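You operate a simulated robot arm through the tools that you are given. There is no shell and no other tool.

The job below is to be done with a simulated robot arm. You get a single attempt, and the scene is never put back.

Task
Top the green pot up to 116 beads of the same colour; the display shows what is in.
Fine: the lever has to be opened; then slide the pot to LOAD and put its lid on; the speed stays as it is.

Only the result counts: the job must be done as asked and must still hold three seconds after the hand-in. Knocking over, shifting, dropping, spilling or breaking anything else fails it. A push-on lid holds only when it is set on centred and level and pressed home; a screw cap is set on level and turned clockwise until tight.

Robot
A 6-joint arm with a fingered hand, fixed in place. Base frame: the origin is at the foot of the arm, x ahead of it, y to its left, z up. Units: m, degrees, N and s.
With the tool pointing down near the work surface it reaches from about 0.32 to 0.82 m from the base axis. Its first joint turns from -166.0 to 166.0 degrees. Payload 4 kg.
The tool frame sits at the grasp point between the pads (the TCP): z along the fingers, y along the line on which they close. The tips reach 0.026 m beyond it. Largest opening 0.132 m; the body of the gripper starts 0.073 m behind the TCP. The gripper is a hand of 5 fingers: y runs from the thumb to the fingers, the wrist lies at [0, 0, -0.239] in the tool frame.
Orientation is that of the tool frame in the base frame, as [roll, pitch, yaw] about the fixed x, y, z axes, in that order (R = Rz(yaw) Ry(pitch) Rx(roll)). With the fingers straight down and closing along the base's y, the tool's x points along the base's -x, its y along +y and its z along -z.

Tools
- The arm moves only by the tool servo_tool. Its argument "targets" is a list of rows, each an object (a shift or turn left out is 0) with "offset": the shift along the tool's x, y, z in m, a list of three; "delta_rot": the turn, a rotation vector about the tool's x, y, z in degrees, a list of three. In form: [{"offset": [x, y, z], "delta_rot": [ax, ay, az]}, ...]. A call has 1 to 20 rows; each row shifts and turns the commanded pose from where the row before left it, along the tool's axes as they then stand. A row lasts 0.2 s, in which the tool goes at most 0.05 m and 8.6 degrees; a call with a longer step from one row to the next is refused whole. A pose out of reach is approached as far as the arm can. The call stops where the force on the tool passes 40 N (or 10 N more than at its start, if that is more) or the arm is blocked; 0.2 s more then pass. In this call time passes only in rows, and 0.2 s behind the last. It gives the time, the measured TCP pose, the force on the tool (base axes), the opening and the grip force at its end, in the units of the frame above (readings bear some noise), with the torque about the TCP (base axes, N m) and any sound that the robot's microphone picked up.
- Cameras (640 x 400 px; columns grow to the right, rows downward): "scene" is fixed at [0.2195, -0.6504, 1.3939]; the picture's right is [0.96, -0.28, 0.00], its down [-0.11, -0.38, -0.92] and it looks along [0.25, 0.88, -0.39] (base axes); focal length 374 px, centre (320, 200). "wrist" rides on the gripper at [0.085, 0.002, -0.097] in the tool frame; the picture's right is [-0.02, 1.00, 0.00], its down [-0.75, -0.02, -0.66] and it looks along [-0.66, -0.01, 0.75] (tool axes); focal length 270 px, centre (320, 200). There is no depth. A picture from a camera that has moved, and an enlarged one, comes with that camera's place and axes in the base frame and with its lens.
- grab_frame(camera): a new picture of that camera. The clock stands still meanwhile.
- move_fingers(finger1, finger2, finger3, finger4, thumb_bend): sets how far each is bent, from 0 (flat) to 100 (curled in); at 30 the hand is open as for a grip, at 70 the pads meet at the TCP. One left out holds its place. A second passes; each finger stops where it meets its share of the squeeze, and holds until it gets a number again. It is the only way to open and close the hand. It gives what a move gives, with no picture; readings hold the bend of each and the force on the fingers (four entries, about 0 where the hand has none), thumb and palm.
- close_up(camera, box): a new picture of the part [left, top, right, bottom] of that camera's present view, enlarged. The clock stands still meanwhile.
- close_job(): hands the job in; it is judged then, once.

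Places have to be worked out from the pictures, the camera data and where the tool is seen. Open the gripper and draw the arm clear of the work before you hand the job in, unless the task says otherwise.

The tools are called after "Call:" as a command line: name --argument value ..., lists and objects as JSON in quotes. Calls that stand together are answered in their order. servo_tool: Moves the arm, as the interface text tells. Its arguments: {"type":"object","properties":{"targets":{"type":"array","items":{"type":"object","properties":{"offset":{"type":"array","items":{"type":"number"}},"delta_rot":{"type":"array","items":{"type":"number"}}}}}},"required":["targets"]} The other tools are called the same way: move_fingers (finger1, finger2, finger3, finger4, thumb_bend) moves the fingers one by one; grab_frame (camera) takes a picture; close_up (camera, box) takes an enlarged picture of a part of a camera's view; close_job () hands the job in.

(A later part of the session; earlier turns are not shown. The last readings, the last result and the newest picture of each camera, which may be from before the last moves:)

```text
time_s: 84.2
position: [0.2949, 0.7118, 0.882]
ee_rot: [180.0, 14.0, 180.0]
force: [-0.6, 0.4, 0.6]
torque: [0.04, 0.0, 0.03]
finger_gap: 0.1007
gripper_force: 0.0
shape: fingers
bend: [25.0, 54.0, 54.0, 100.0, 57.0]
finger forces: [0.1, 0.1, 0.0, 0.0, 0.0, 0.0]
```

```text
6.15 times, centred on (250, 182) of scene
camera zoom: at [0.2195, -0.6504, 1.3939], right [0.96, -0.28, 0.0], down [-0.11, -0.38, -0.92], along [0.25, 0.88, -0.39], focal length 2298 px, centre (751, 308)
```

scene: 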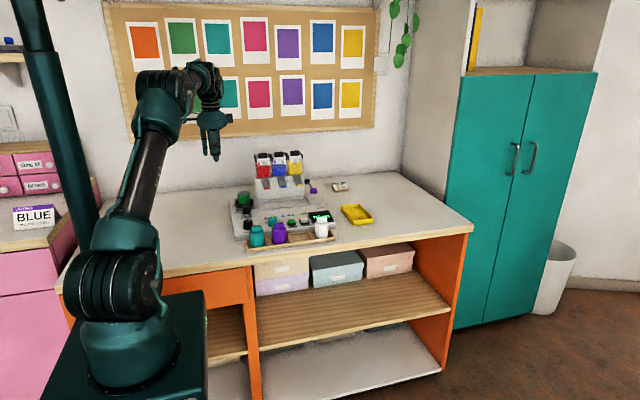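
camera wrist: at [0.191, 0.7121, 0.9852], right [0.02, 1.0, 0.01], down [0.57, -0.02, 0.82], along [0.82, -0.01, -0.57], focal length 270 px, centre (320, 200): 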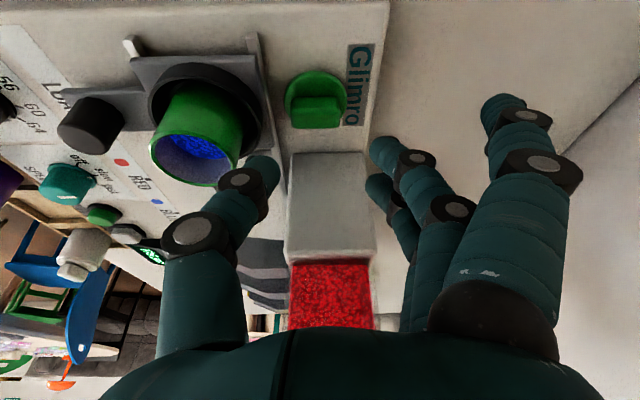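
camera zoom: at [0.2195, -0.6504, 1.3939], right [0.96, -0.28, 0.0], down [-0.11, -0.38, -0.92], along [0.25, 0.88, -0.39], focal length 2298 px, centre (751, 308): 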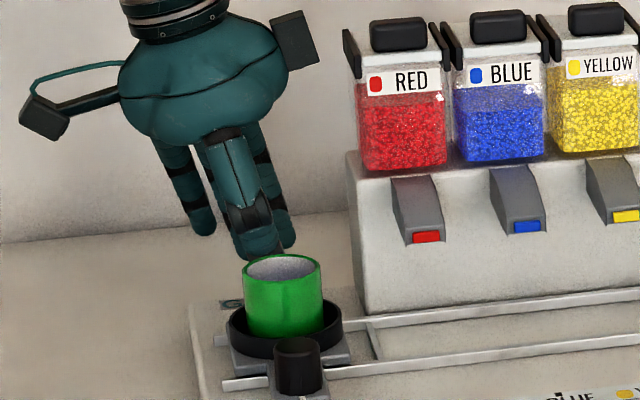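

Tab top is at z≈0.849, centred between pads with a few mm to spare. Descending the last 2 cm, finely.

Call:
servo_tool --targets '[{"offset": [0.0017, 0, 0.0068]}, {"offset": [0.0012, 0, 0.0049]}, {"offset": [0.0007, 0, 0.0029]}, {"offset": [0, 0, 0]}]'

Call:
close_up --camera "wrist" --box '[220, 70, 420, 220]'

Call:
close_up --camera "scene" --box '[215, 150, 285, 215]'

```text
time_s: 85.2
position: [0.2948, 0.7123, 0.8675]
ee_rot: [180.0, 13.9, 180.0]
force: [0.3, 3.1, 2.4]
torque: [-0.08, -0.02, 0.02]
finger_gap: 0.0974
gripper_force: 2.1
shape: fingers
bend: [25.0, 54.0, 54.0, 100.0, 58.0]
finger forces: [0.0, 0.0, 0.0, 0.1, 4.4, 0.0]
```

```text
2.67 times, centred on (320, 145) of wrist
camera zoom: at [0.1902, 0.7125, 0.9402], right [0.02, 1.0, 0.01], down [0.57, -0.02, 0.82], along [0.82, -0.01, -0.57], focal length 721 px, centre (320, 347)
```

zoom: 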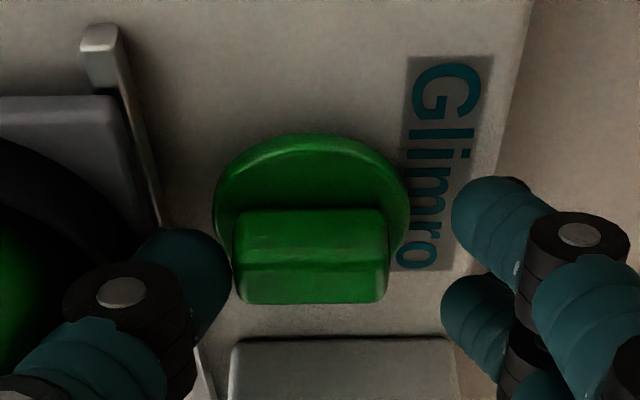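

```text
6.15 times, centred on (250, 182) of scene
camera zoom: at [0.2195, -0.6504, 1.3939], right [0.96, -0.28, 0.0], down [-0.11, -0.38, -0.92], along [0.25, 0.88, -0.39], focal length 2298 px, centre (751, 308)
```

zoom: 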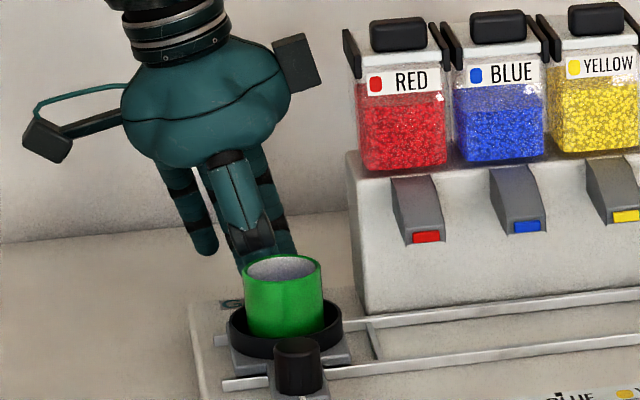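

The thumb feels 4 N pushing it +y: its outer side grazes the carriage. I'll lift 2 mm and close there — a grip on the tab's upper half is enough, and closing moves the thumb away from the carriage.

Call:
servo_tool --targets '[{"offset": [-0.0005, 0, -0.0019]}, {"offset": [0, 0, 0]}]'

Call:
move_fingers --finger2 60 --finger3 60 --thumb_bend 59

Call:
close_up --camera "wrist" --box '[220, 70, 420, 220]'

```text
time_s: 85.8
position: [0.2953, 0.7109, 0.8687]
ee_rot: [-180.0, 14.0, -180.0]
force: [0.7, 1.4, 0.8]
torque: [0.01, -0.04, 0.03]
finger_gap: 0.0975
gripper_force: 0.5
shape: fingers
bend: [25.0, 54.0, 54.0, 100.0, 58.0]
finger forces: [0.0, 0.0, 0.1, 0.0, 1.5, 0.0]
```

```text
time_s: 86.8
position: [0.2947, 0.7109, 0.8687]
ee_rot: [-180.0, 14.0, -180.0]
force: [0.0, -0.1, 0.8]
torque: [-0.02, -0.05, 0.01]
finger_gap: 0.0971
gripper_force: 0.0
shape: fingers
bend: [25.0, 60.0, 60.0, 100.0, 59.0]
finger forces: [0.0, 0.0, 0.0, 0.0, 0.1, 0.0]
```

```text
2.67 times, centred on (320, 145) of wrist
camera zoom: at [0.1904, 0.7123, 0.942], right [0.02, 1.0, 0.01], down [0.57, -0.02, 0.82], along [0.82, -0.01, -0.57], focal length 721 px, centre (320, 347)
```

zoom: 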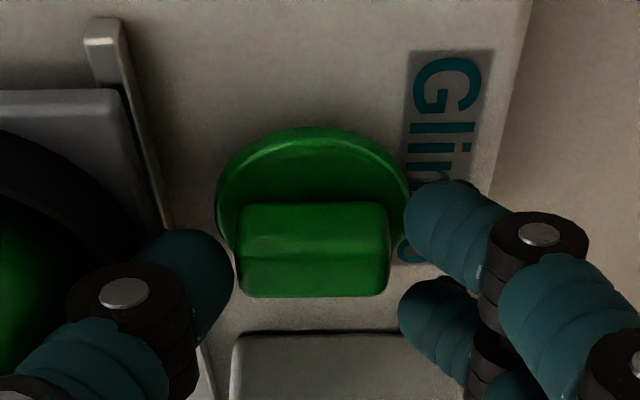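

With the thumb at 59 it is free of contact. I'll go 4 mm deeper and then close the grip.

Call:
servo_tool --targets '[{"offset": [0.0005, 0, 0.0019]}, {"offset": [0.0005, 0, 0.0019]}, {"offset": [0, 0, 0]}]'

```text
time_s: 87.6
position: [0.2957, 0.7112, 0.8651]
ee_rot: [-180.0, 14.1, 180.0]
force: [-0.2, 1.7, 2.1]
torque: [-0.05, 0.0, -0.03]
finger_gap: 0.0963
gripper_force: 1.4
shape: fingers
bend: [25.0, 60.0, 60.0, 100.0, 59.0]
finger forces: [0.1, 0.0, 0.0, 0.0, 2.1, 0.1]
```

Light thumb contact (2 N) again; this depth is fine. Closing thumb and fingers 2/3 on the tab.

Call:
move_fingers --finger2 70 --finger3 70 --thumb_bend 70

Call:
close_up --camera "wrist" --box '[220, 70, 420, 220]'

Call:
close_up --camera "scene" --box '[215, 150, 285, 215]'

```text
time_s: 88.6
position: [0.2957, 0.7106, 0.8658]
ee_rot: [-179.9, 14.1, 180.0]
force: [0.4, 0.3, -0.2]
torque: [-0.03, 0.0, 0.02]
finger_gap: 0.0918
gripper_force: 10.0
shape: fingers
bend: [25.0, 67.0, 62.0, 100.0, 66.0]
finger forces: [0.1, 1.9, 8.4, 0.0, 10.4, 0.0]
```

```text
2.67 times, centred on (320, 145) of wrist
camera zoom: at [0.1902, 0.7121, 0.9381], right [0.02, 1.0, 0.01], down [0.57, -0.02, 0.82], along [0.82, -0.01, -0.57], focal length 721 px, centre (320, 347)
```

zoom: 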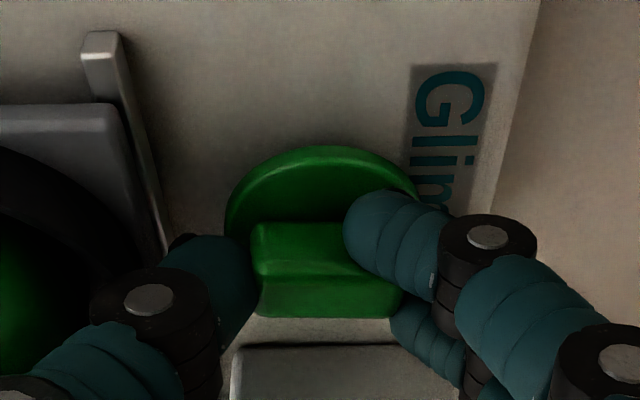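

```text
6.15 times, centred on (250, 182) of scene
camera zoom: at [0.2195, -0.6504, 1.3939], right [0.96, -0.28, 0.0], down [-0.11, -0.38, -0.92], along [0.25, 0.88, -0.39], focal length 2298 px, centre (751, 308)
```

zoom: 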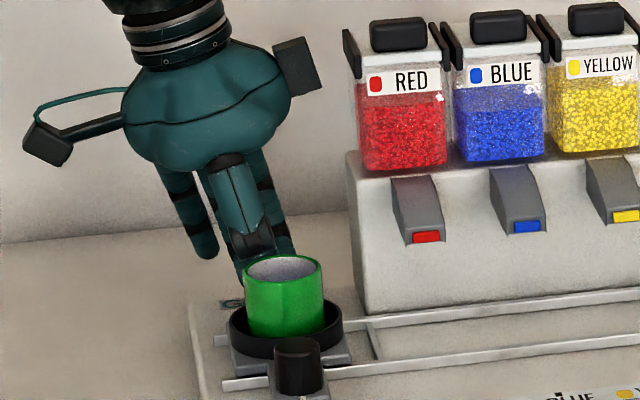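

Finger 2 slipped past the tab's −x corner, so only finger 3 and thumb hold it. I'll reopen, shift 2.5 mm to +x so both fingers bear on the end face, and close again.

Call:
move_fingers --finger2 57 --finger3 57 --thumb_bend 62

Call:
servo_tool --targets '[{"offset": [-0.0012, 0, 0.0003]}, {"offset": [-0.0014, 0, 0.0003]}, {"offset": [0, 0, 0]}]'

Call:
close_up --camera "wrist" --box '[220, 70, 420, 220]'

```text
time_s: 89.6
position: [0.2943, 0.7103, 0.8671]
ee_rot: [-180.0, 14.0, -180.0]
force: [-0.5, -0.4, 0.0]
torque: [0.0, -0.01, -0.03]
finger_gap: 0.0926
gripper_force: 0.1
shape: fingers
bend: [25.0, 56.0, 56.0, 100.0, 62.0]
finger forces: [0.1, 0.0, 0.0, 0.0, 0.0, 0.0]
```

```text
time_s: 90.4
position: [0.297, 0.7103, 0.865]
ee_rot: [180.0, 14.0, -180.0]
force: [-0.4, -0.1, 0.7]
torque: [0.0, 0.01, 0.02]
finger_gap: 0.0925
gripper_force: 0.2
shape: fingers
bend: [25.0, 56.0, 56.0, 100.0, 62.0]
finger forces: [0.0, 0.0, 0.0, 0.0, 0.3, 0.0]
```

```text
2.67 times, centred on (320, 145) of wrist
camera zoom: at [0.1931, 0.7121, 0.9381], right [0.02, 1.0, 0.01], down [0.57, -0.02, 0.82], along [0.82, -0.01, -0.57], focal length 721 px, centre (320, 347)
```

zoom: 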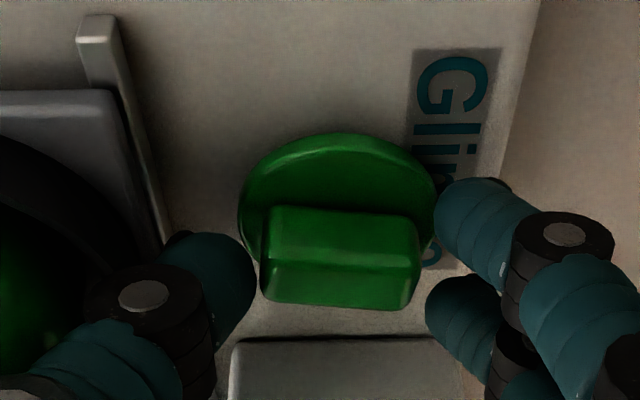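

The lid moved a few mm to +y and turned ~4°, which gives more room. I'll go 2 mm deeper and close again.

Call:
servo_tool --targets '[{"offset": [0.0005, 0, 0.0019]}, {"offset": [0, 0, 0]}]'

Call:
move_fingers --finger2 70 --finger3 70 --thumb_bend 70

Call:
close_up --camera "wrist" --box '[220, 70, 420, 220]'

```text
time_s: 91.0
position: [0.2986, 0.7099, 0.8629]
ee_rot: [-179.9, 14.0, -180.0]
force: [0.2, 0.9, 1.1]
torque: [-0.02, 0.01, -0.01]
finger_gap: 0.0924
gripper_force: 0.3
shape: fingers
bend: [25.0, 56.0, 56.0, 100.0, 62.0]
finger forces: [0.0, 0.0, 0.0, 0.0, 0.5, 0.1]
```

```text
time_s: 92.0
position: [0.2978, 0.7095, 0.8623]
ee_rot: [180.0, 14.0, 180.0]
force: [0.3, -0.4, 2.6]
torque: [0.08, 0.04, 0.0]
finger_gap: 0.0907
gripper_force: 11.3
shape: fingers
bend: [25.0, 66.0, 61.0, 100.0, 67.0]
finger forces: [0.1, 4.8, 7.2, 0.0, 10.5, 0.0]
```

```text
2.67 times, centred on (320, 145) of wrist
camera zoom: at [0.1929, 0.712, 0.9361], right [0.02, 1.0, 0.01], down [0.57, -0.02, 0.82], along [0.82, -0.01, -0.57], focal length 721 px, centre (320, 347)
```

zoom: 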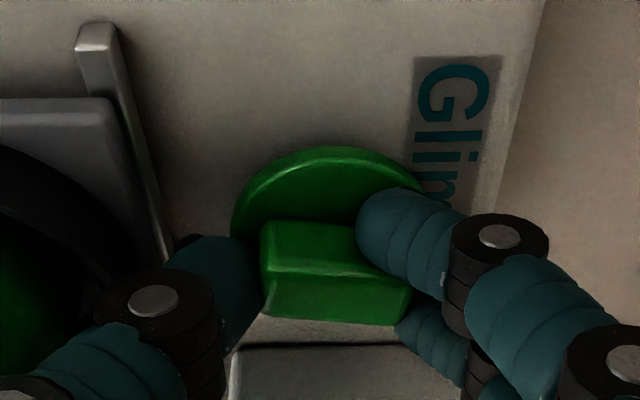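

All three digits bear now (4.8 / 7.2 / 10.5 N). I'll lift 15 mm slowly and check the lid hangs level.

Call:
servo_tool --targets '[{"offset": [-0.0012, 0, -0.0049]}, {"offset": [-0.0012, 0, -0.0049]}, {"offset": [-0.0012, 0, -0.0049]}, {"offset": [0, 0, 0]}]'

Call:
close_up --camera "wrist" --box '[220, 70, 420, 220]'

Call:
close_up --camera "scene" --box '[215, 150, 285, 215]'

```text
time_s: 93.0
position: [0.2971, 0.7104, 0.8783]
ee_rot: [179.9, 14.0, 180.0]
force: [-1.2, -0.4, -0.4]
torque: [-0.03, -0.01, -0.02]
finger_gap: 0.0905
gripper_force: 9.9
shape: fingers
bend: [25.0, 66.0, 61.0, 100.0, 67.0]
finger forces: [0.0, 3.0, 7.4, 0.0, 10.3, 0.1]
```

```text
2.67 times, centred on (320, 145) of wrist
camera zoom: at [0.193, 0.7119, 0.9516], right [0.02, 1.0, 0.01], down [0.57, -0.02, 0.82], along [0.82, -0.01, -0.57], focal length 721 px, centre (320, 347)
```

zoom: 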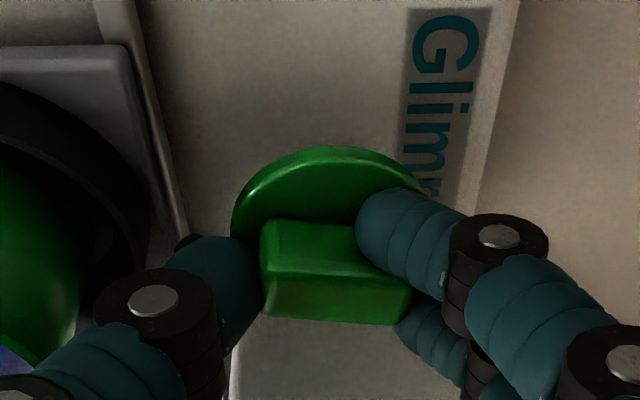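

```text
6.15 times, centred on (250, 182) of scene
camera zoom: at [0.2195, -0.6504, 1.3939], right [0.96, -0.28, 0.0], down [-0.11, -0.38, -0.92], along [0.25, 0.88, -0.39], focal length 2298 px, centre (751, 308)
```

zoom: 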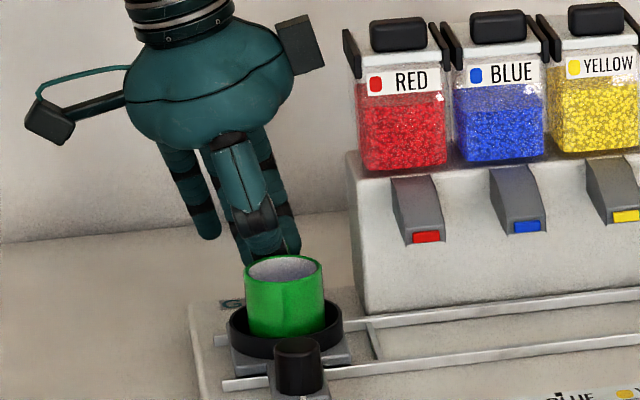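

The lid is in the grip and rose with the hand. Lifting a further 6 cm to clear the pot rim.

Call:
servo_tool --targets '[{"offset": [-0.0024, 0, -0.0097]}, {"offset": [-0.0024, 0, -0.0097]}, {"offset": [-0.0024, 0, -0.0097]}, {"offset": [-0.0024, 0, -0.0097]}, {"offset": [-0.0024, 0, -0.0097]}, {"offset": [-0.0024, 0, -0.0097]}, {"offset": [0, 0, 0]}]'

Call:
grab_frame --camera "wrist"

Call:
close_up --camera "scene" --box '[215, 140, 285, 210]'

```text
time_s: 94.6
position: [0.2976, 0.7093, 0.9383]
ee_rot: [180.0, 13.9, -180.0]
force: [-0.1, -0.1, -0.4]
torque: [-0.02, 0.02, 0.0]
finger_gap: 0.0904
gripper_force: 10.4
shape: fingers
bend: [25.0, 66.0, 61.0, 100.0, 67.0]
finger forces: [0.1, 2.9, 7.3, 0.0, 10.2, 0.0]
```

```text
taken
camera wrist: at [0.1926, 0.7113, 1.0114], right [0.02, 1.0, 0.01], down [0.57, -0.02, 0.82], along [0.82, -0.01, -0.57], focal length 270 px, centre (320, 200)
```

wrist: 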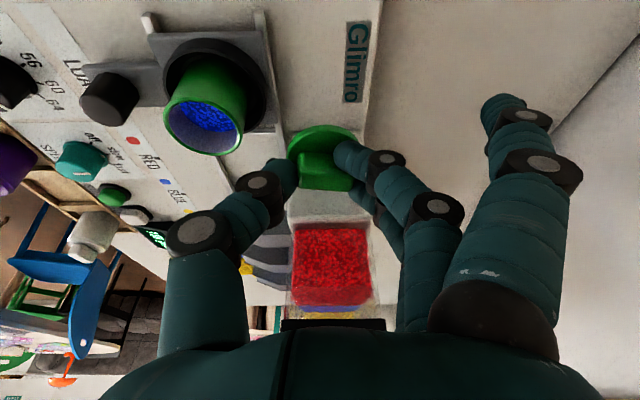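

```text
5.71 times, centred on (250, 175) of scene
camera zoom: at [0.2195, -0.6504, 1.3939], right [0.96, -0.28, 0.0], down [-0.11, -0.38, -0.92], along [0.25, 0.88, -0.39], focal length 2134 px, centre (720, 343)
```

zoom: 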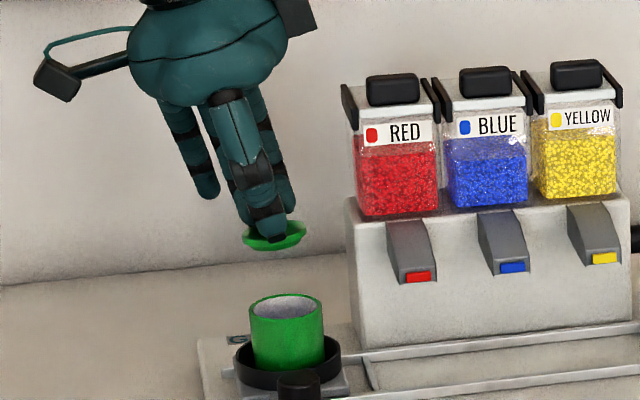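

Now the lid is visible in the scene view; I need to check whether it's level.

Call:
close_up --camera "scene" --box '[235, 165, 265, 190]'

Call:
close_up --camera "wrist" --box '[260, 100, 400, 220]'

```text
16.00 times, centred on (250, 178) of scene
camera zoom: at [0.2195, -0.6504, 1.3939], right [0.96, -0.28, 0.0], down [-0.11, -0.38, -0.92], along [0.25, 0.88, -0.39], focal length 5976 px, centre (1440, 560)
```

zoom: 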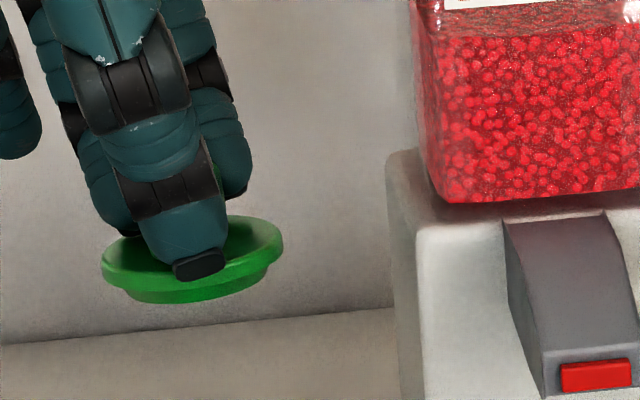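

```text
3.33 times, centred on (330, 160) of wrist
camera zoom: at [0.1926, 0.7113, 1.0114], right [0.02, 1.0, 0.01], down [0.57, -0.02, 0.82], along [0.82, -0.01, -0.57], focal length 901 px, centre (287, 333)
```

zoom: 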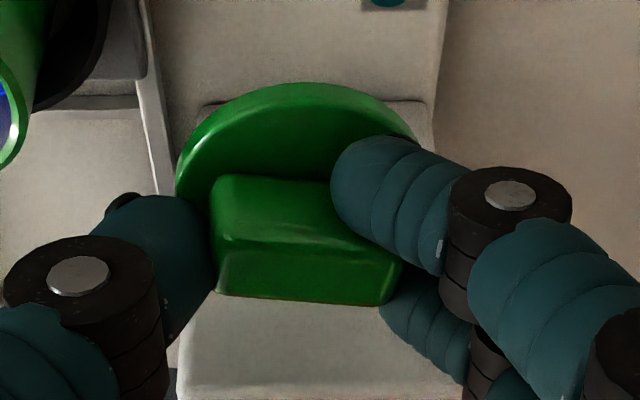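

The lid hangs about 7° up on its +x side (relative to level objects in the same view). I'll move it toward the pot (well above the rim) and then rotate the hand +7° about its closing axis to level it.

Call:
servo_tool --targets '[{"offset": [0, -0.012, 0]}, {"offset": [0, -0.012, 0]}, {"offset": [0, -0.012, 0]}, {"offset": [0, -0.012, 0]}, {"delta_rot": [0, 3.5, 0]}, {"delta_rot": [0, 3.5, 0]}, {"offset": [0, 0, 0]}]'

Call:
close_up --camera "scene" --box '[230, 160, 270, 200]'

Call:
grab_frame --camera "wrist"

```text
time_s: 96.2
position: [0.2983, 0.6625, 0.9387]
ee_rot: [-180.0, 7.0, 180.0]
force: [-0.2, -0.1, 0.2]
torque: [-0.03, -0.04, 0.04]
finger_gap: 0.0903
gripper_force: 9.7
shape: fingers
bend: [25.0, 66.0, 61.0, 100.0, 67.0]
finger forces: [0.1, 2.7, 7.3, 0.1, 9.9, 0.0]
```

```text
10.00 times, centred on (250, 180) of scene
camera zoom: at [0.2195, -0.6504, 1.3939], right [0.96, -0.28, 0.0], down [-0.11, -0.38, -0.92], along [0.25, 0.88, -0.39], focal length 3735 px, centre (1020, 400)
```

zoom: 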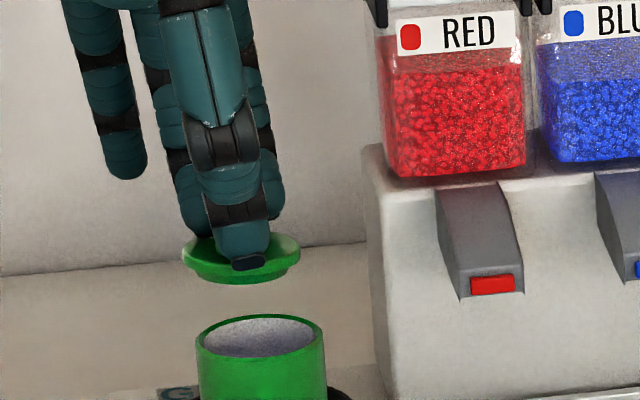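

```text
taken
camera wrist: at [0.2027, 0.6642, 1.0238], right [0.02, 1.0, 0.0], down [0.67, -0.02, 0.74], along [0.74, -0.01, -0.67], focal length 270 px, centre (320, 200)
```

wrist: 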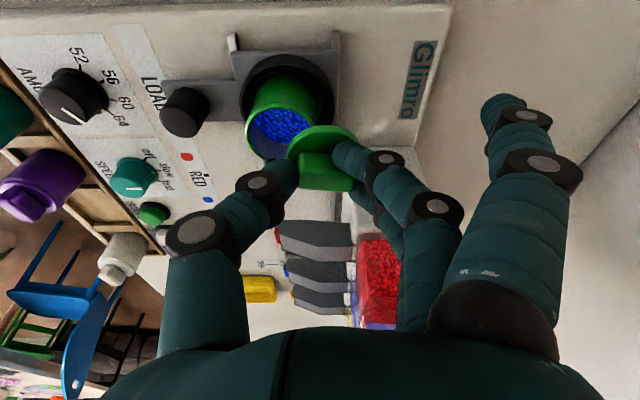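

Closer to level; zooming to measure the residual tilt against the pot rim.

Call:
close_up --camera "scene" --box '[244, 178, 264, 200]'

Call:
close_up --camera "wrist" --box '[230, 80, 390, 210]'

```text
16.00 times, centred on (254, 189) of scene
camera zoom: at [0.2195, -0.6504, 1.3939], right [0.96, -0.28, 0.0], down [-0.11, -0.38, -0.92], along [0.25, 0.88, -0.39], focal length 5976 px, centre (1376, 376)
```

zoom: 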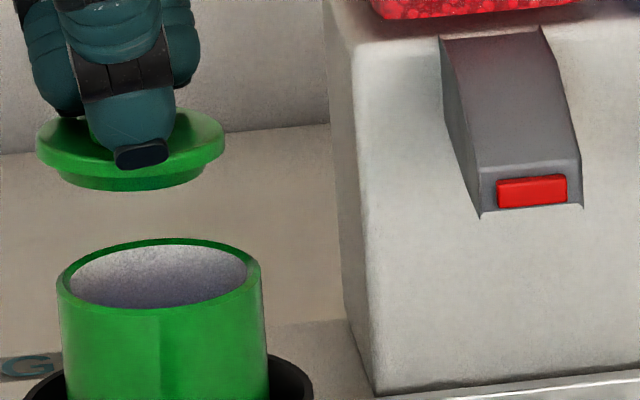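

```text
3.08 times, centred on (310, 145) of wrist
camera zoom: at [0.2027, 0.6642, 1.0238], right [0.02, 1.0, 0.0], down [0.67, -0.02, 0.74], along [0.74, -0.01, -0.67], focal length 832 px, centre (351, 369)
```

zoom: 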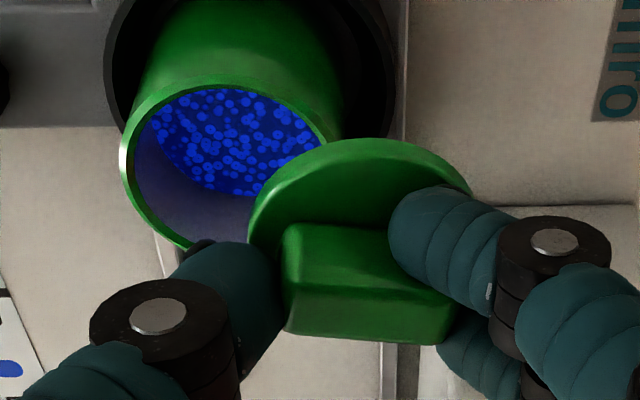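

Residual tilt is about 1.5° relative to the rim; lid centre needs to go −25 mm in y and about +3 mm in x to be over the pot (0.3013, 0.640). I'll correct tilt and move over the pot, staying above the rim.

Call:
servo_tool --targets '[{"delta_rot": [0, 1.5, 0]}, {"offset": [-0.0015, -0.008, 0]}, {"offset": [-0.0016, -0.009, 0.0003]}, {"offset": [0, -0.008, 0]}, {"offset": [0, 0, 0]}]'

Call:
close_up --camera "scene" --box '[244, 178, 264, 200]'

Call:
close_up --camera "wrist" --box '[230, 80, 390, 210]'

```text
time_s: 97.4
position: [0.3008, 0.638, 0.9385]
ee_rot: [180.0, 5.5, -179.9]
force: [-0.1, 0.4, -0.3]
torque: [-0.02, -0.01, 0.01]
finger_gap: 0.0905
gripper_force: 10.2
shape: fingers
bend: [25.0, 66.0, 61.0, 100.0, 67.0]
finger forces: [0.0, 2.7, 7.3, 0.0, 9.7, 0.0]
```

```text
16.00 times, centred on (254, 189) of scene
camera zoom: at [0.2195, -0.6504, 1.3939], right [0.96, -0.28, 0.0], down [-0.11, -0.38, -0.92], along [0.25, 0.88, -0.39], focal length 5976 px, centre (1376, 376)
```

zoom: 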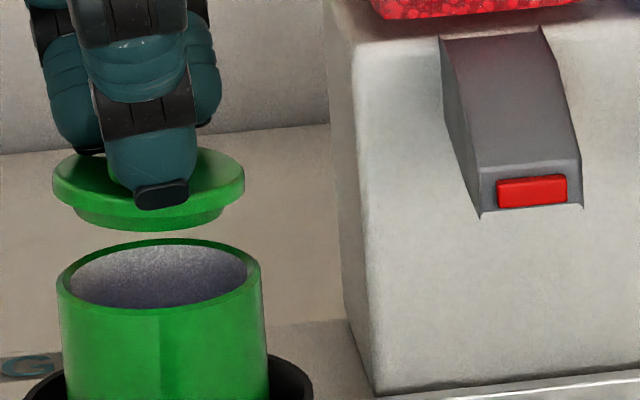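

```text
3.08 times, centred on (310, 145) of wrist
camera zoom: at [0.2076, 0.6391, 1.0257], right [0.02, 1.0, 0.0], down [0.69, -0.02, 0.73], along [0.73, -0.01, -0.69], focal length 832 px, centre (351, 369)
```

zoom: 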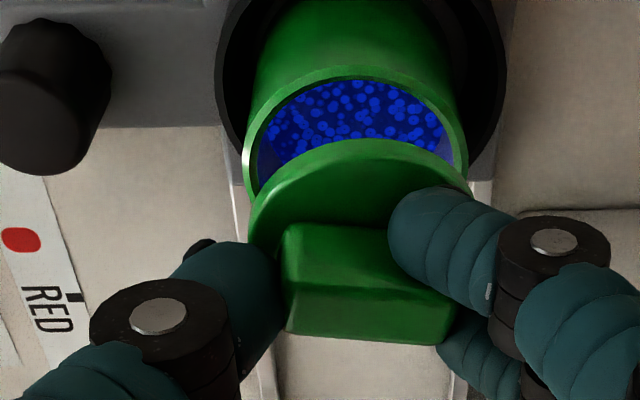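

Level and well aligned in the scene view (lid vs rim within ~0.4 mm). I'll zoom the wrist view to check the y-alignment.

Call:
close_up --camera "wrist" --box '[275, 85, 355, 145]'

```text
6.67 times, centred on (315, 115) of wrist
camera zoom: at [0.2076, 0.6391, 1.0257], right [0.02, 1.0, 0.0], down [0.69, -0.02, 0.73], along [0.73, -0.01, -0.69], focal length 1802 px, centre (353, 767)
```

zoom: 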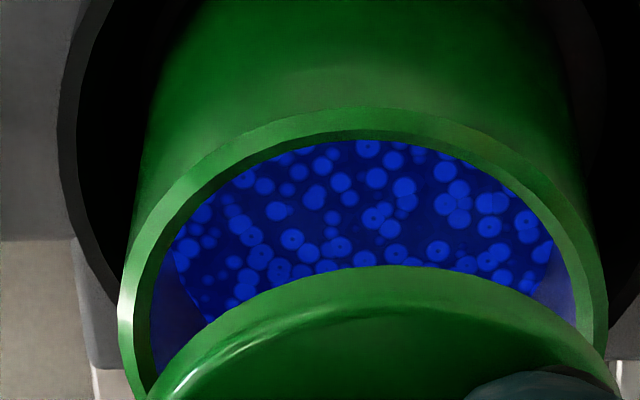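

I estimate the lid is ~2–3 mm too far in +y. I'll zoom on the left and right edges to measure it better.

Call:
close_up --camera "wrist" --box '[270, 115, 370, 165]'

Call:
close_up --camera "scene" --box '[244, 182, 262, 198]'

```text
6.40 times, centred on (320, 140) of wrist
camera zoom: at [0.2076, 0.6391, 1.0257], right [0.02, 1.0, 0.0], down [0.69, -0.02, 0.73], along [0.73, -0.01, -0.69], focal length 1730 px, centre (320, 584)
```

zoom: 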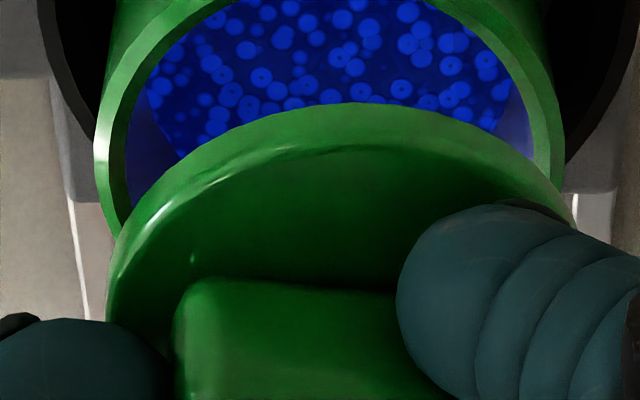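

```text
16.00 times, centred on (253, 190) of scene
camera zoom: at [0.2195, -0.6504, 1.3939], right [0.96, -0.28, 0.0], down [-0.11, -0.38, -0.92], along [0.25, 0.88, -0.39], focal length 5976 px, centre (1392, 360)
```

zoom: 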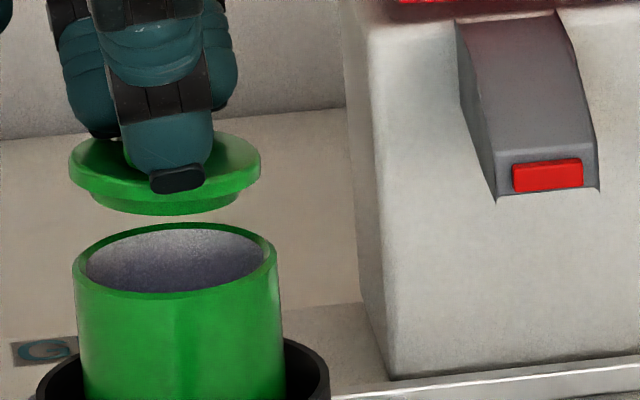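

Both views agree: x is aligned within 0.5 mm, y needs −2.2 mm; the flange is ~22 mm above the rim. Correcting y and descending 12 mm, then re-checking.

Call:
servo_tool --targets '[{"offset": [0, -0.0022, 0]}, {"offset": [0.0004, 0, 0.004]}, {"offset": [0.0004, 0, 0.004]}, {"offset": [0.0003, 0, 0.003]}, {"offset": [0, 0, 0]}]'

Call:
close_up --camera "scene" --box '[244, 182, 262, 198]'

Call:
close_up --camera "wrist" --box '[270, 115, 370, 165]'

```text
time_s: 98.6
position: [0.3005, 0.6358, 0.9269]
ee_rot: [-179.9, 5.5, 179.9]
force: [0.1, 0.4, 1.0]
torque: [0.02, -0.02, 0.02]
finger_gap: 0.0905
gripper_force: 9.8
shape: fingers
bend: [25.0, 66.0, 61.0, 100.0, 67.0]
finger forces: [0.0, 2.6, 7.3, 0.1, 9.8, 0.1]
```

```text
16.00 times, centred on (253, 190) of scene
camera zoom: at [0.2195, -0.6504, 1.3939], right [0.96, -0.28, 0.0], down [-0.11, -0.38, -0.92], along [0.25, 0.88, -0.39], focal length 5976 px, centre (1392, 360)
```

zoom: 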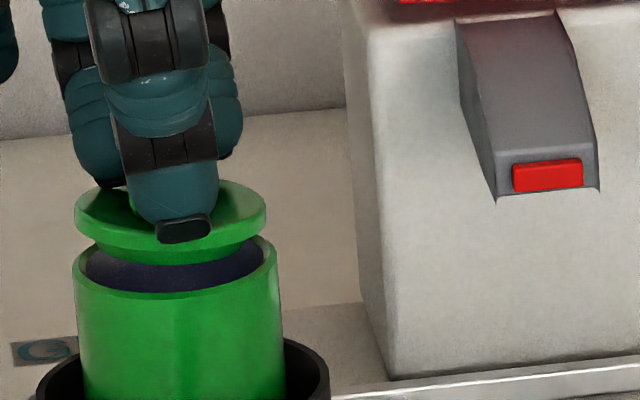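

```text
6.40 times, centred on (320, 140) of wrist
camera zoom: at [0.2078, 0.6369, 1.0147], right [0.02, 1.0, 0.0], down [0.69, -0.02, 0.73], along [0.73, -0.01, -0.69], focal length 1730 px, centre (320, 584)
```

zoom: 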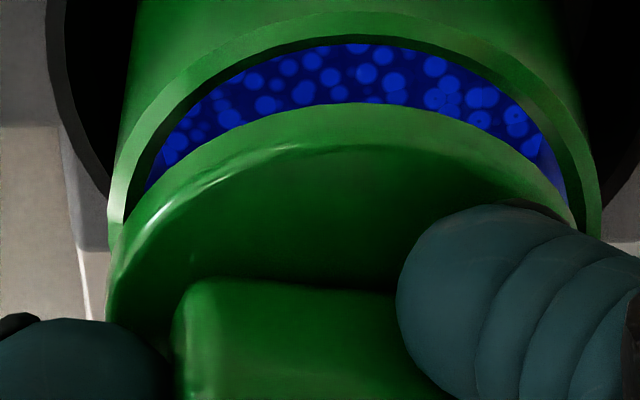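

Alignment is within about half a millimetre in both views. Lowering in 2 mm steps and watching the force.

Call:
servo_tool --targets '[{"offset": [0.0002, 0, 0.002]}, {"offset": [0.0002, 0, 0.002]}, {"offset": [0.0002, 0, 0.002]}, {"offset": [0.0001, 0, 0.001]}, {"offset": [0, 0, 0]}]'

Call:
close_up --camera "scene" --box '[244, 182, 262, 198]'

```text
time_s: 99.8
position: [0.3009, 0.6361, 0.9215]
ee_rot: [-179.9, 5.6, -180.0]
force: [0.3, -0.4, -0.6]
torque: [0.01, 0.0, -0.01]
finger_gap: 0.0909
gripper_force: 10.2
shape: fingers
bend: [25.0, 66.0, 61.0, 100.0, 67.0]
finger forces: [0.0, 2.6, 7.3, 0.1, 9.8, 0.1]
```

```text
16.00 times, centred on (253, 190) of scene
camera zoom: at [0.2195, -0.6504, 1.3939], right [0.96, -0.28, 0.0], down [-0.11, -0.38, -0.92], along [0.25, 0.88, -0.39], focal length 5976 px, centre (1392, 360)
```

zoom: 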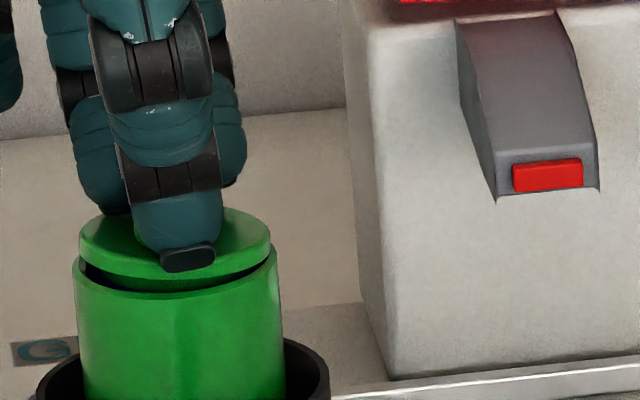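

The plug is entering the opening with no contact force. Continuing down slowly.

Call:
servo_tool --targets '[{"offset": [0.0002, 0, 0.0015]}, {"offset": [0.0002, 0, 0.0015]}, {"offset": [0.0001, 0, 0.001]}, {"offset": [0.0001, 0, 0.001]}, {"offset": [0, 0, 0]}]'

Call:
close_up --camera "scene" --box '[244, 182, 262, 198]'

Call:
close_up --camera "wrist" --box '[270, 115, 370, 165]'

```text
time_s: 101.0
position: [0.2993, 0.6353, 0.9157]
ee_rot: [179.8, 5.6, 179.9]
force: [-2.7, -0.5, 11.3]
torque: [0.07, -0.04, -0.01]
finger_gap: 0.0913
gripper_force: 12.9
shape: fingers
bend: [25.0, 68.0, 63.0, 100.0, 67.0]
finger forces: [0.1, 4.2, 8.8, 0.1, 12.4, 0.1]
heard: snap
```

```text
16.00 times, centred on (253, 190) of scene
camera zoom: at [0.2195, -0.6504, 1.3939], right [0.96, -0.28, 0.0], down [-0.11, -0.38, -0.92], along [0.25, 0.88, -0.39], focal length 5976 px, centre (1392, 360)
```

zoom: 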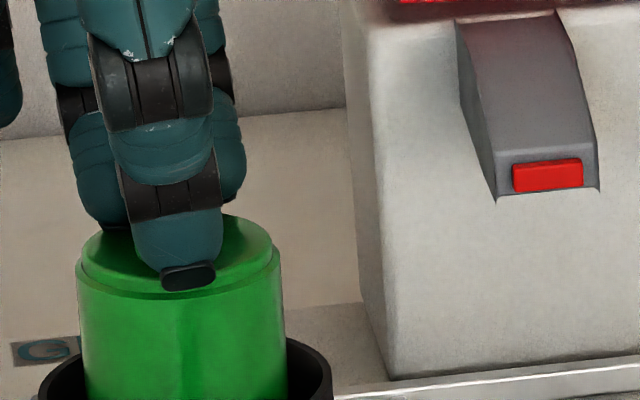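

```text
6.40 times, centred on (320, 140) of wrist
camera zoom: at [0.2077, 0.6368, 1.0036], right [0.02, 1.0, 0.0], down [0.69, -0.02, 0.73], along [0.73, -0.01, -0.69], focal length 1730 px, centre (320, 584)
```

zoom: 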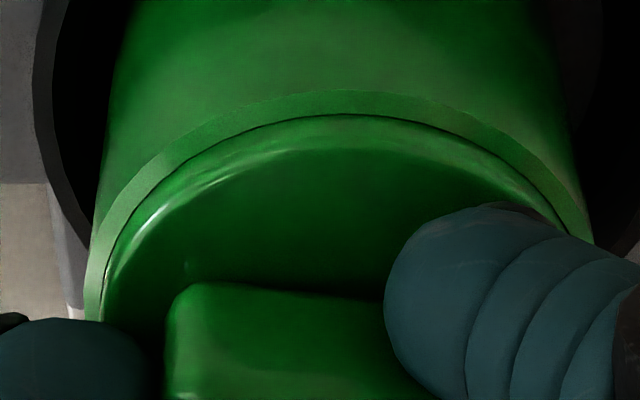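

A "snap" was heard and the lid sits flush on the rim. I'll release the tab gently and check.

Call:
move_fingers --finger2 54 --finger3 54 --thumb_bend 56

Call:
close_up --camera "scene" --box '[240, 178, 268, 208]'

Call:
close_up --camera "wrist" --box '[230, 80, 390, 210]'

```text
time_s: 102.0
position: [0.3007, 0.6353, 0.9167]
ee_rot: [179.9, 5.5, -180.0]
force: [-3.2, -1.5, 14.0]
torque: [0.13, 0.24, 0.1]
finger_gap: 0.1013
gripper_force: 7.4
shape: fingers
bend: [25.0, 70.0, 54.0, 100.0, 56.0]
finger forces: [0.0, 15.3, 0.0, 0.0, 0.0, 0.0]
```

```text
13.33 times, centred on (254, 193) of scene
camera zoom: at [0.2195, -0.6504, 1.3939], right [0.96, -0.28, 0.0], down [-0.11, -0.38, -0.92], along [0.25, 0.88, -0.39], focal length 4980 px, centre (1200, 293)
```

zoom: 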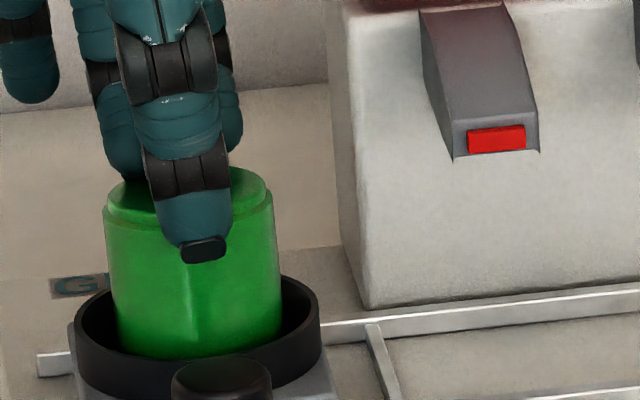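

```text
3.08 times, centred on (310, 145) of wrist
camera zoom: at [0.2078, 0.6366, 1.0033], right [0.02, 1.0, 0.0], down [0.69, -0.02, 0.73], along [0.73, -0.01, -0.69], focal length 832 px, centre (351, 369)
```

zoom: 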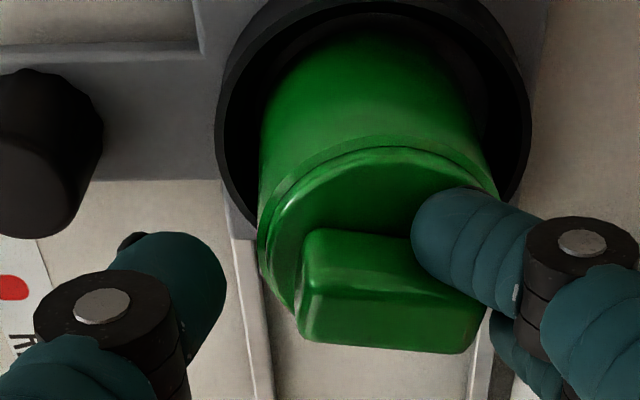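

Finger 2's tip is jammed against the lid top (15 N) and is tipping the pot slightly in its cup. I'll raise the hand in 1 mm steps to relieve it.

Call:
servo_tool --targets '[{"offset": [-0.0001, 0, -0.001]}, {"offset": [-0.0001, 0, -0.001]}, {"offset": [-0.0001, 0, -0.001]}]'

Call:
close_up --camera "scene" --box '[240, 178, 268, 208]'

Call:
close_up --camera "wrist" --box '[230, 80, 390, 210]'

```text
time_s: 102.8
position: [0.3007, 0.6354, 0.9193]
ee_rot: [-180.0, 5.5, 180.0]
force: [-2.1, 0.9, 7.2]
torque: [0.21, 0.15, 0.08]
finger_gap: 0.1014
gripper_force: 5.2
shape: fingers
bend: [25.0, 60.0, 53.0, 100.0, 56.0]
finger forces: [0.0, 8.7, 1.4, 0.1, 0.2, 0.1]
```

```text
13.33 times, centred on (254, 193) of scene
camera zoom: at [0.2195, -0.6504, 1.3939], right [0.96, -0.28, 0.0], down [-0.11, -0.38, -0.92], along [0.25, 0.88, -0.39], focal length 4980 px, centre (1200, 293)
```

zoom: 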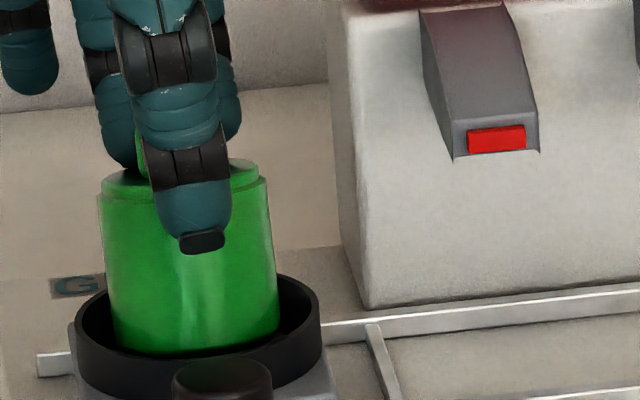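

```text
3.08 times, centred on (310, 145) of wrist
camera zoom: at [0.2078, 0.6368, 1.0058], right [0.02, 1.0, 0.0], down [0.69, -0.02, 0.73], along [0.73, -0.01, -0.69], focal length 832 px, centre (351, 369)
```

zoom: 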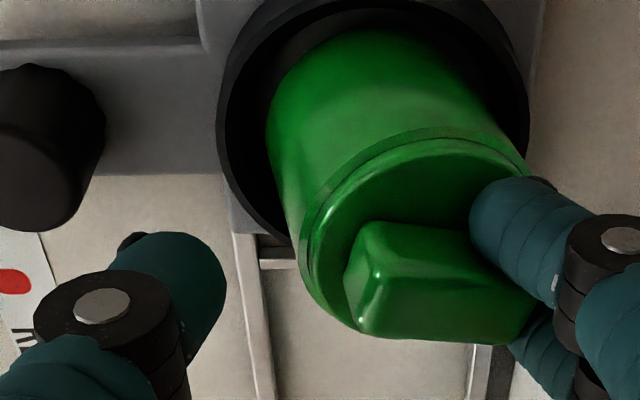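

Finger 2 still drags on the lid top, leaning the pot. I'll raise further to take the pressure off.

Call:
servo_tool --targets '[{"offset": [-0.0002, 0, -0.002]}, {"offset": [-0.0002, 0, -0.002]}]'

Call:
close_up --camera "scene" --box '[240, 178, 268, 208]'

Call:
close_up --camera "wrist" --box '[230, 80, 390, 210]'

```text
time_s: 103.4
position: [0.3011, 0.6356, 0.9239]
ee_rot: [180.0, 5.5, 179.9]
force: [-0.7, -0.2, 0.0]
torque: [-0.03, 0.02, -0.03]
finger_gap: 0.1014
gripper_force: 0.1
shape: fingers
bend: [25.0, 54.0, 54.0, 100.0, 56.0]
finger forces: [0.1, 0.0, 0.0, 0.0, 0.1, 0.1]
```

```text
13.33 times, centred on (254, 193) of scene
camera zoom: at [0.2195, -0.6504, 1.3939], right [0.96, -0.28, 0.0], down [-0.11, -0.38, -0.92], along [0.25, 0.88, -0.39], focal length 4980 px, centre (1200, 293)
```

zoom: 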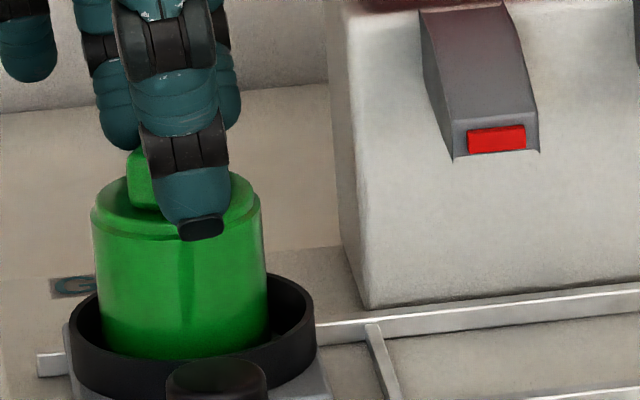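

```text
3.08 times, centred on (310, 145) of wrist
camera zoom: at [0.2078, 0.6365, 1.0099], right [0.02, 1.0, 0.0], down [0.69, -0.02, 0.73], along [0.73, -0.01, -0.69], focal length 832 px, centre (351, 369)
```

zoom: 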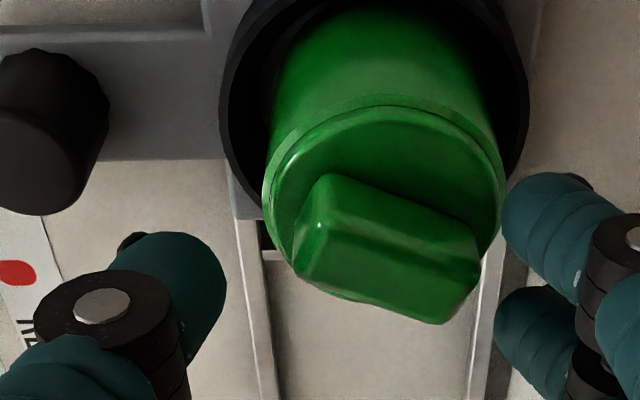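

Finger 2 is free and all forces are zero; the pot stands upright again in its cup. I'll raise the hand well clear and inspect the lid seating.

Call:
servo_tool --targets '[{"offset": [-0.0005, 0, -0.005]}, {"offset": [-0.001, 0, -0.01]}, {"offset": [-0.0019, 0, -0.02]}, {"offset": [-0.0029, 0, -0.03]}, {"offset": [0, 0, 0]}]'

Call:
close_up --camera "scene" --box '[234, 175, 270, 215]'

Call:
grab_frame --camera "wrist"

Call:
close_up --camera "wrist" --box '[250, 60, 370, 160]'

```text
time_s: 104.6
position: [0.3015, 0.635, 0.9876]
ee_rot: [-180.0, 5.5, 179.9]
force: [0.6, -0.4, 0.1]
torque: [0.0, -0.04, -0.03]
finger_gap: 0.1013
gripper_force: 0.0
shape: fingers
bend: [25.0, 54.0, 54.0, 100.0, 56.0]
finger forces: [0.0, 0.1, 0.0, 0.0, 0.0, 0.1]
```

```text
10.00 times, centred on (252, 195) of scene
camera zoom: at [0.2195, -0.6504, 1.3939], right [0.96, -0.28, 0.0], down [-0.11, -0.38, -0.92], along [0.25, 0.88, -0.39], focal length 3735 px, centre (1000, 250)
```

zoom: 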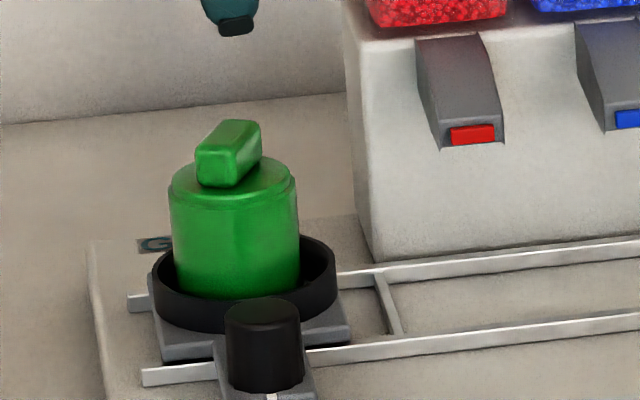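

```text
taken
camera wrist: at [0.2079, 0.6368, 1.0751], right [0.02, 1.0, 0.0], down [0.69, -0.02, 0.73], along [0.73, -0.01, -0.69], focal length 270 px, centre (320, 200)
```

wrist: 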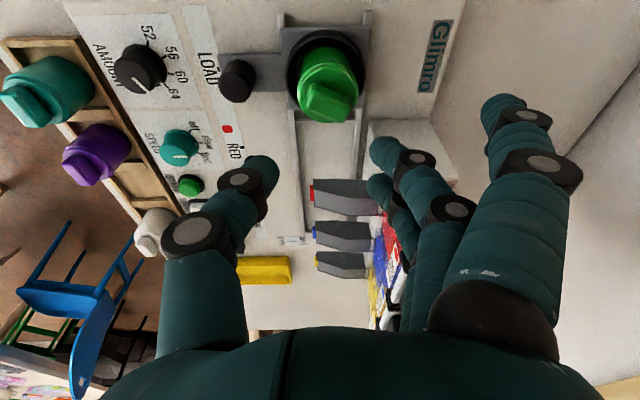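

```text
4.00 times, centred on (310, 110) of wrist
camera zoom: at [0.2079, 0.6368, 1.0751], right [0.02, 1.0, 0.0], down [0.69, -0.02, 0.73], along [0.73, -0.01, -0.69], focal length 1081 px, centre (360, 560)
```

zoom: 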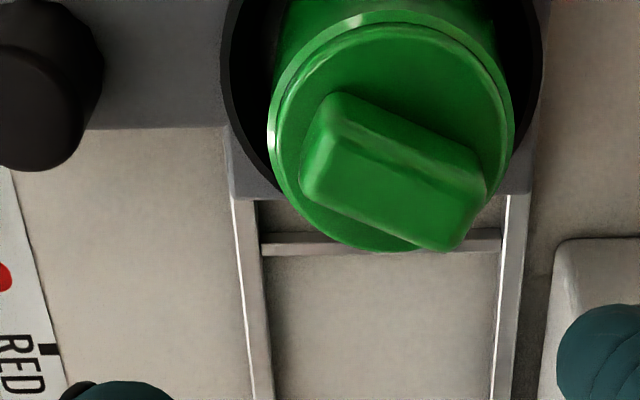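

Lid on, pot upright. I'll zoom in on the seam to verify the lid is still fully home and level.

Call:
close_up --camera "scene" --box '[240, 184, 260, 206]'

Call:
close_up --camera "wrist" --box '[290, 55, 350, 105]'

Call:
close_up --camera "scene" --box '[220, 160, 340, 245]'

```text
16.00 times, centred on (250, 195) of scene
camera zoom: at [0.2195, -0.6504, 1.3939], right [0.96, -0.28, 0.0], down [-0.11, -0.38, -0.92], along [0.25, 0.88, -0.39], focal length 5976 px, centre (1440, 280)
```

zoom: 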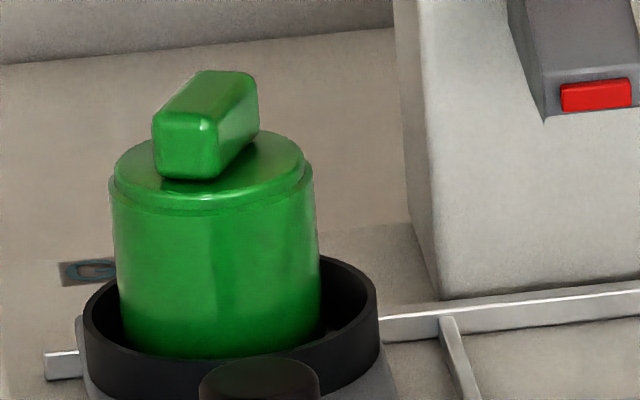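

```text
8.00 times, centred on (320, 80) of wrist
camera zoom: at [0.2079, 0.6368, 1.0751], right [0.02, 1.0, 0.0], down [0.69, -0.02, 0.73], along [0.73, -0.01, -0.69], focal length 2162 px, centre (320, 1160)
```

zoom: 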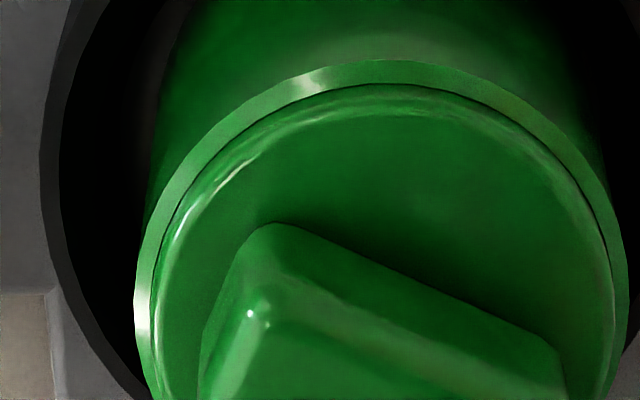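

```text
4.71 times, centred on (280, 202) of scene
camera zoom: at [0.2195, -0.6504, 1.3939], right [0.96, -0.28, 0.0], down [-0.11, -0.38, -0.92], along [0.25, 0.88, -0.39], focal length 1758 px, centre (508, 188)
```

zoom: 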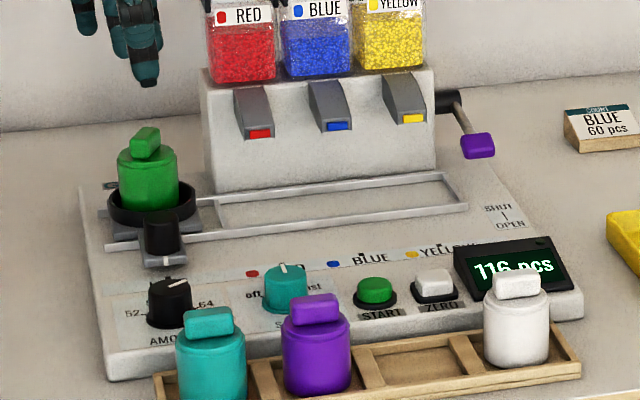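

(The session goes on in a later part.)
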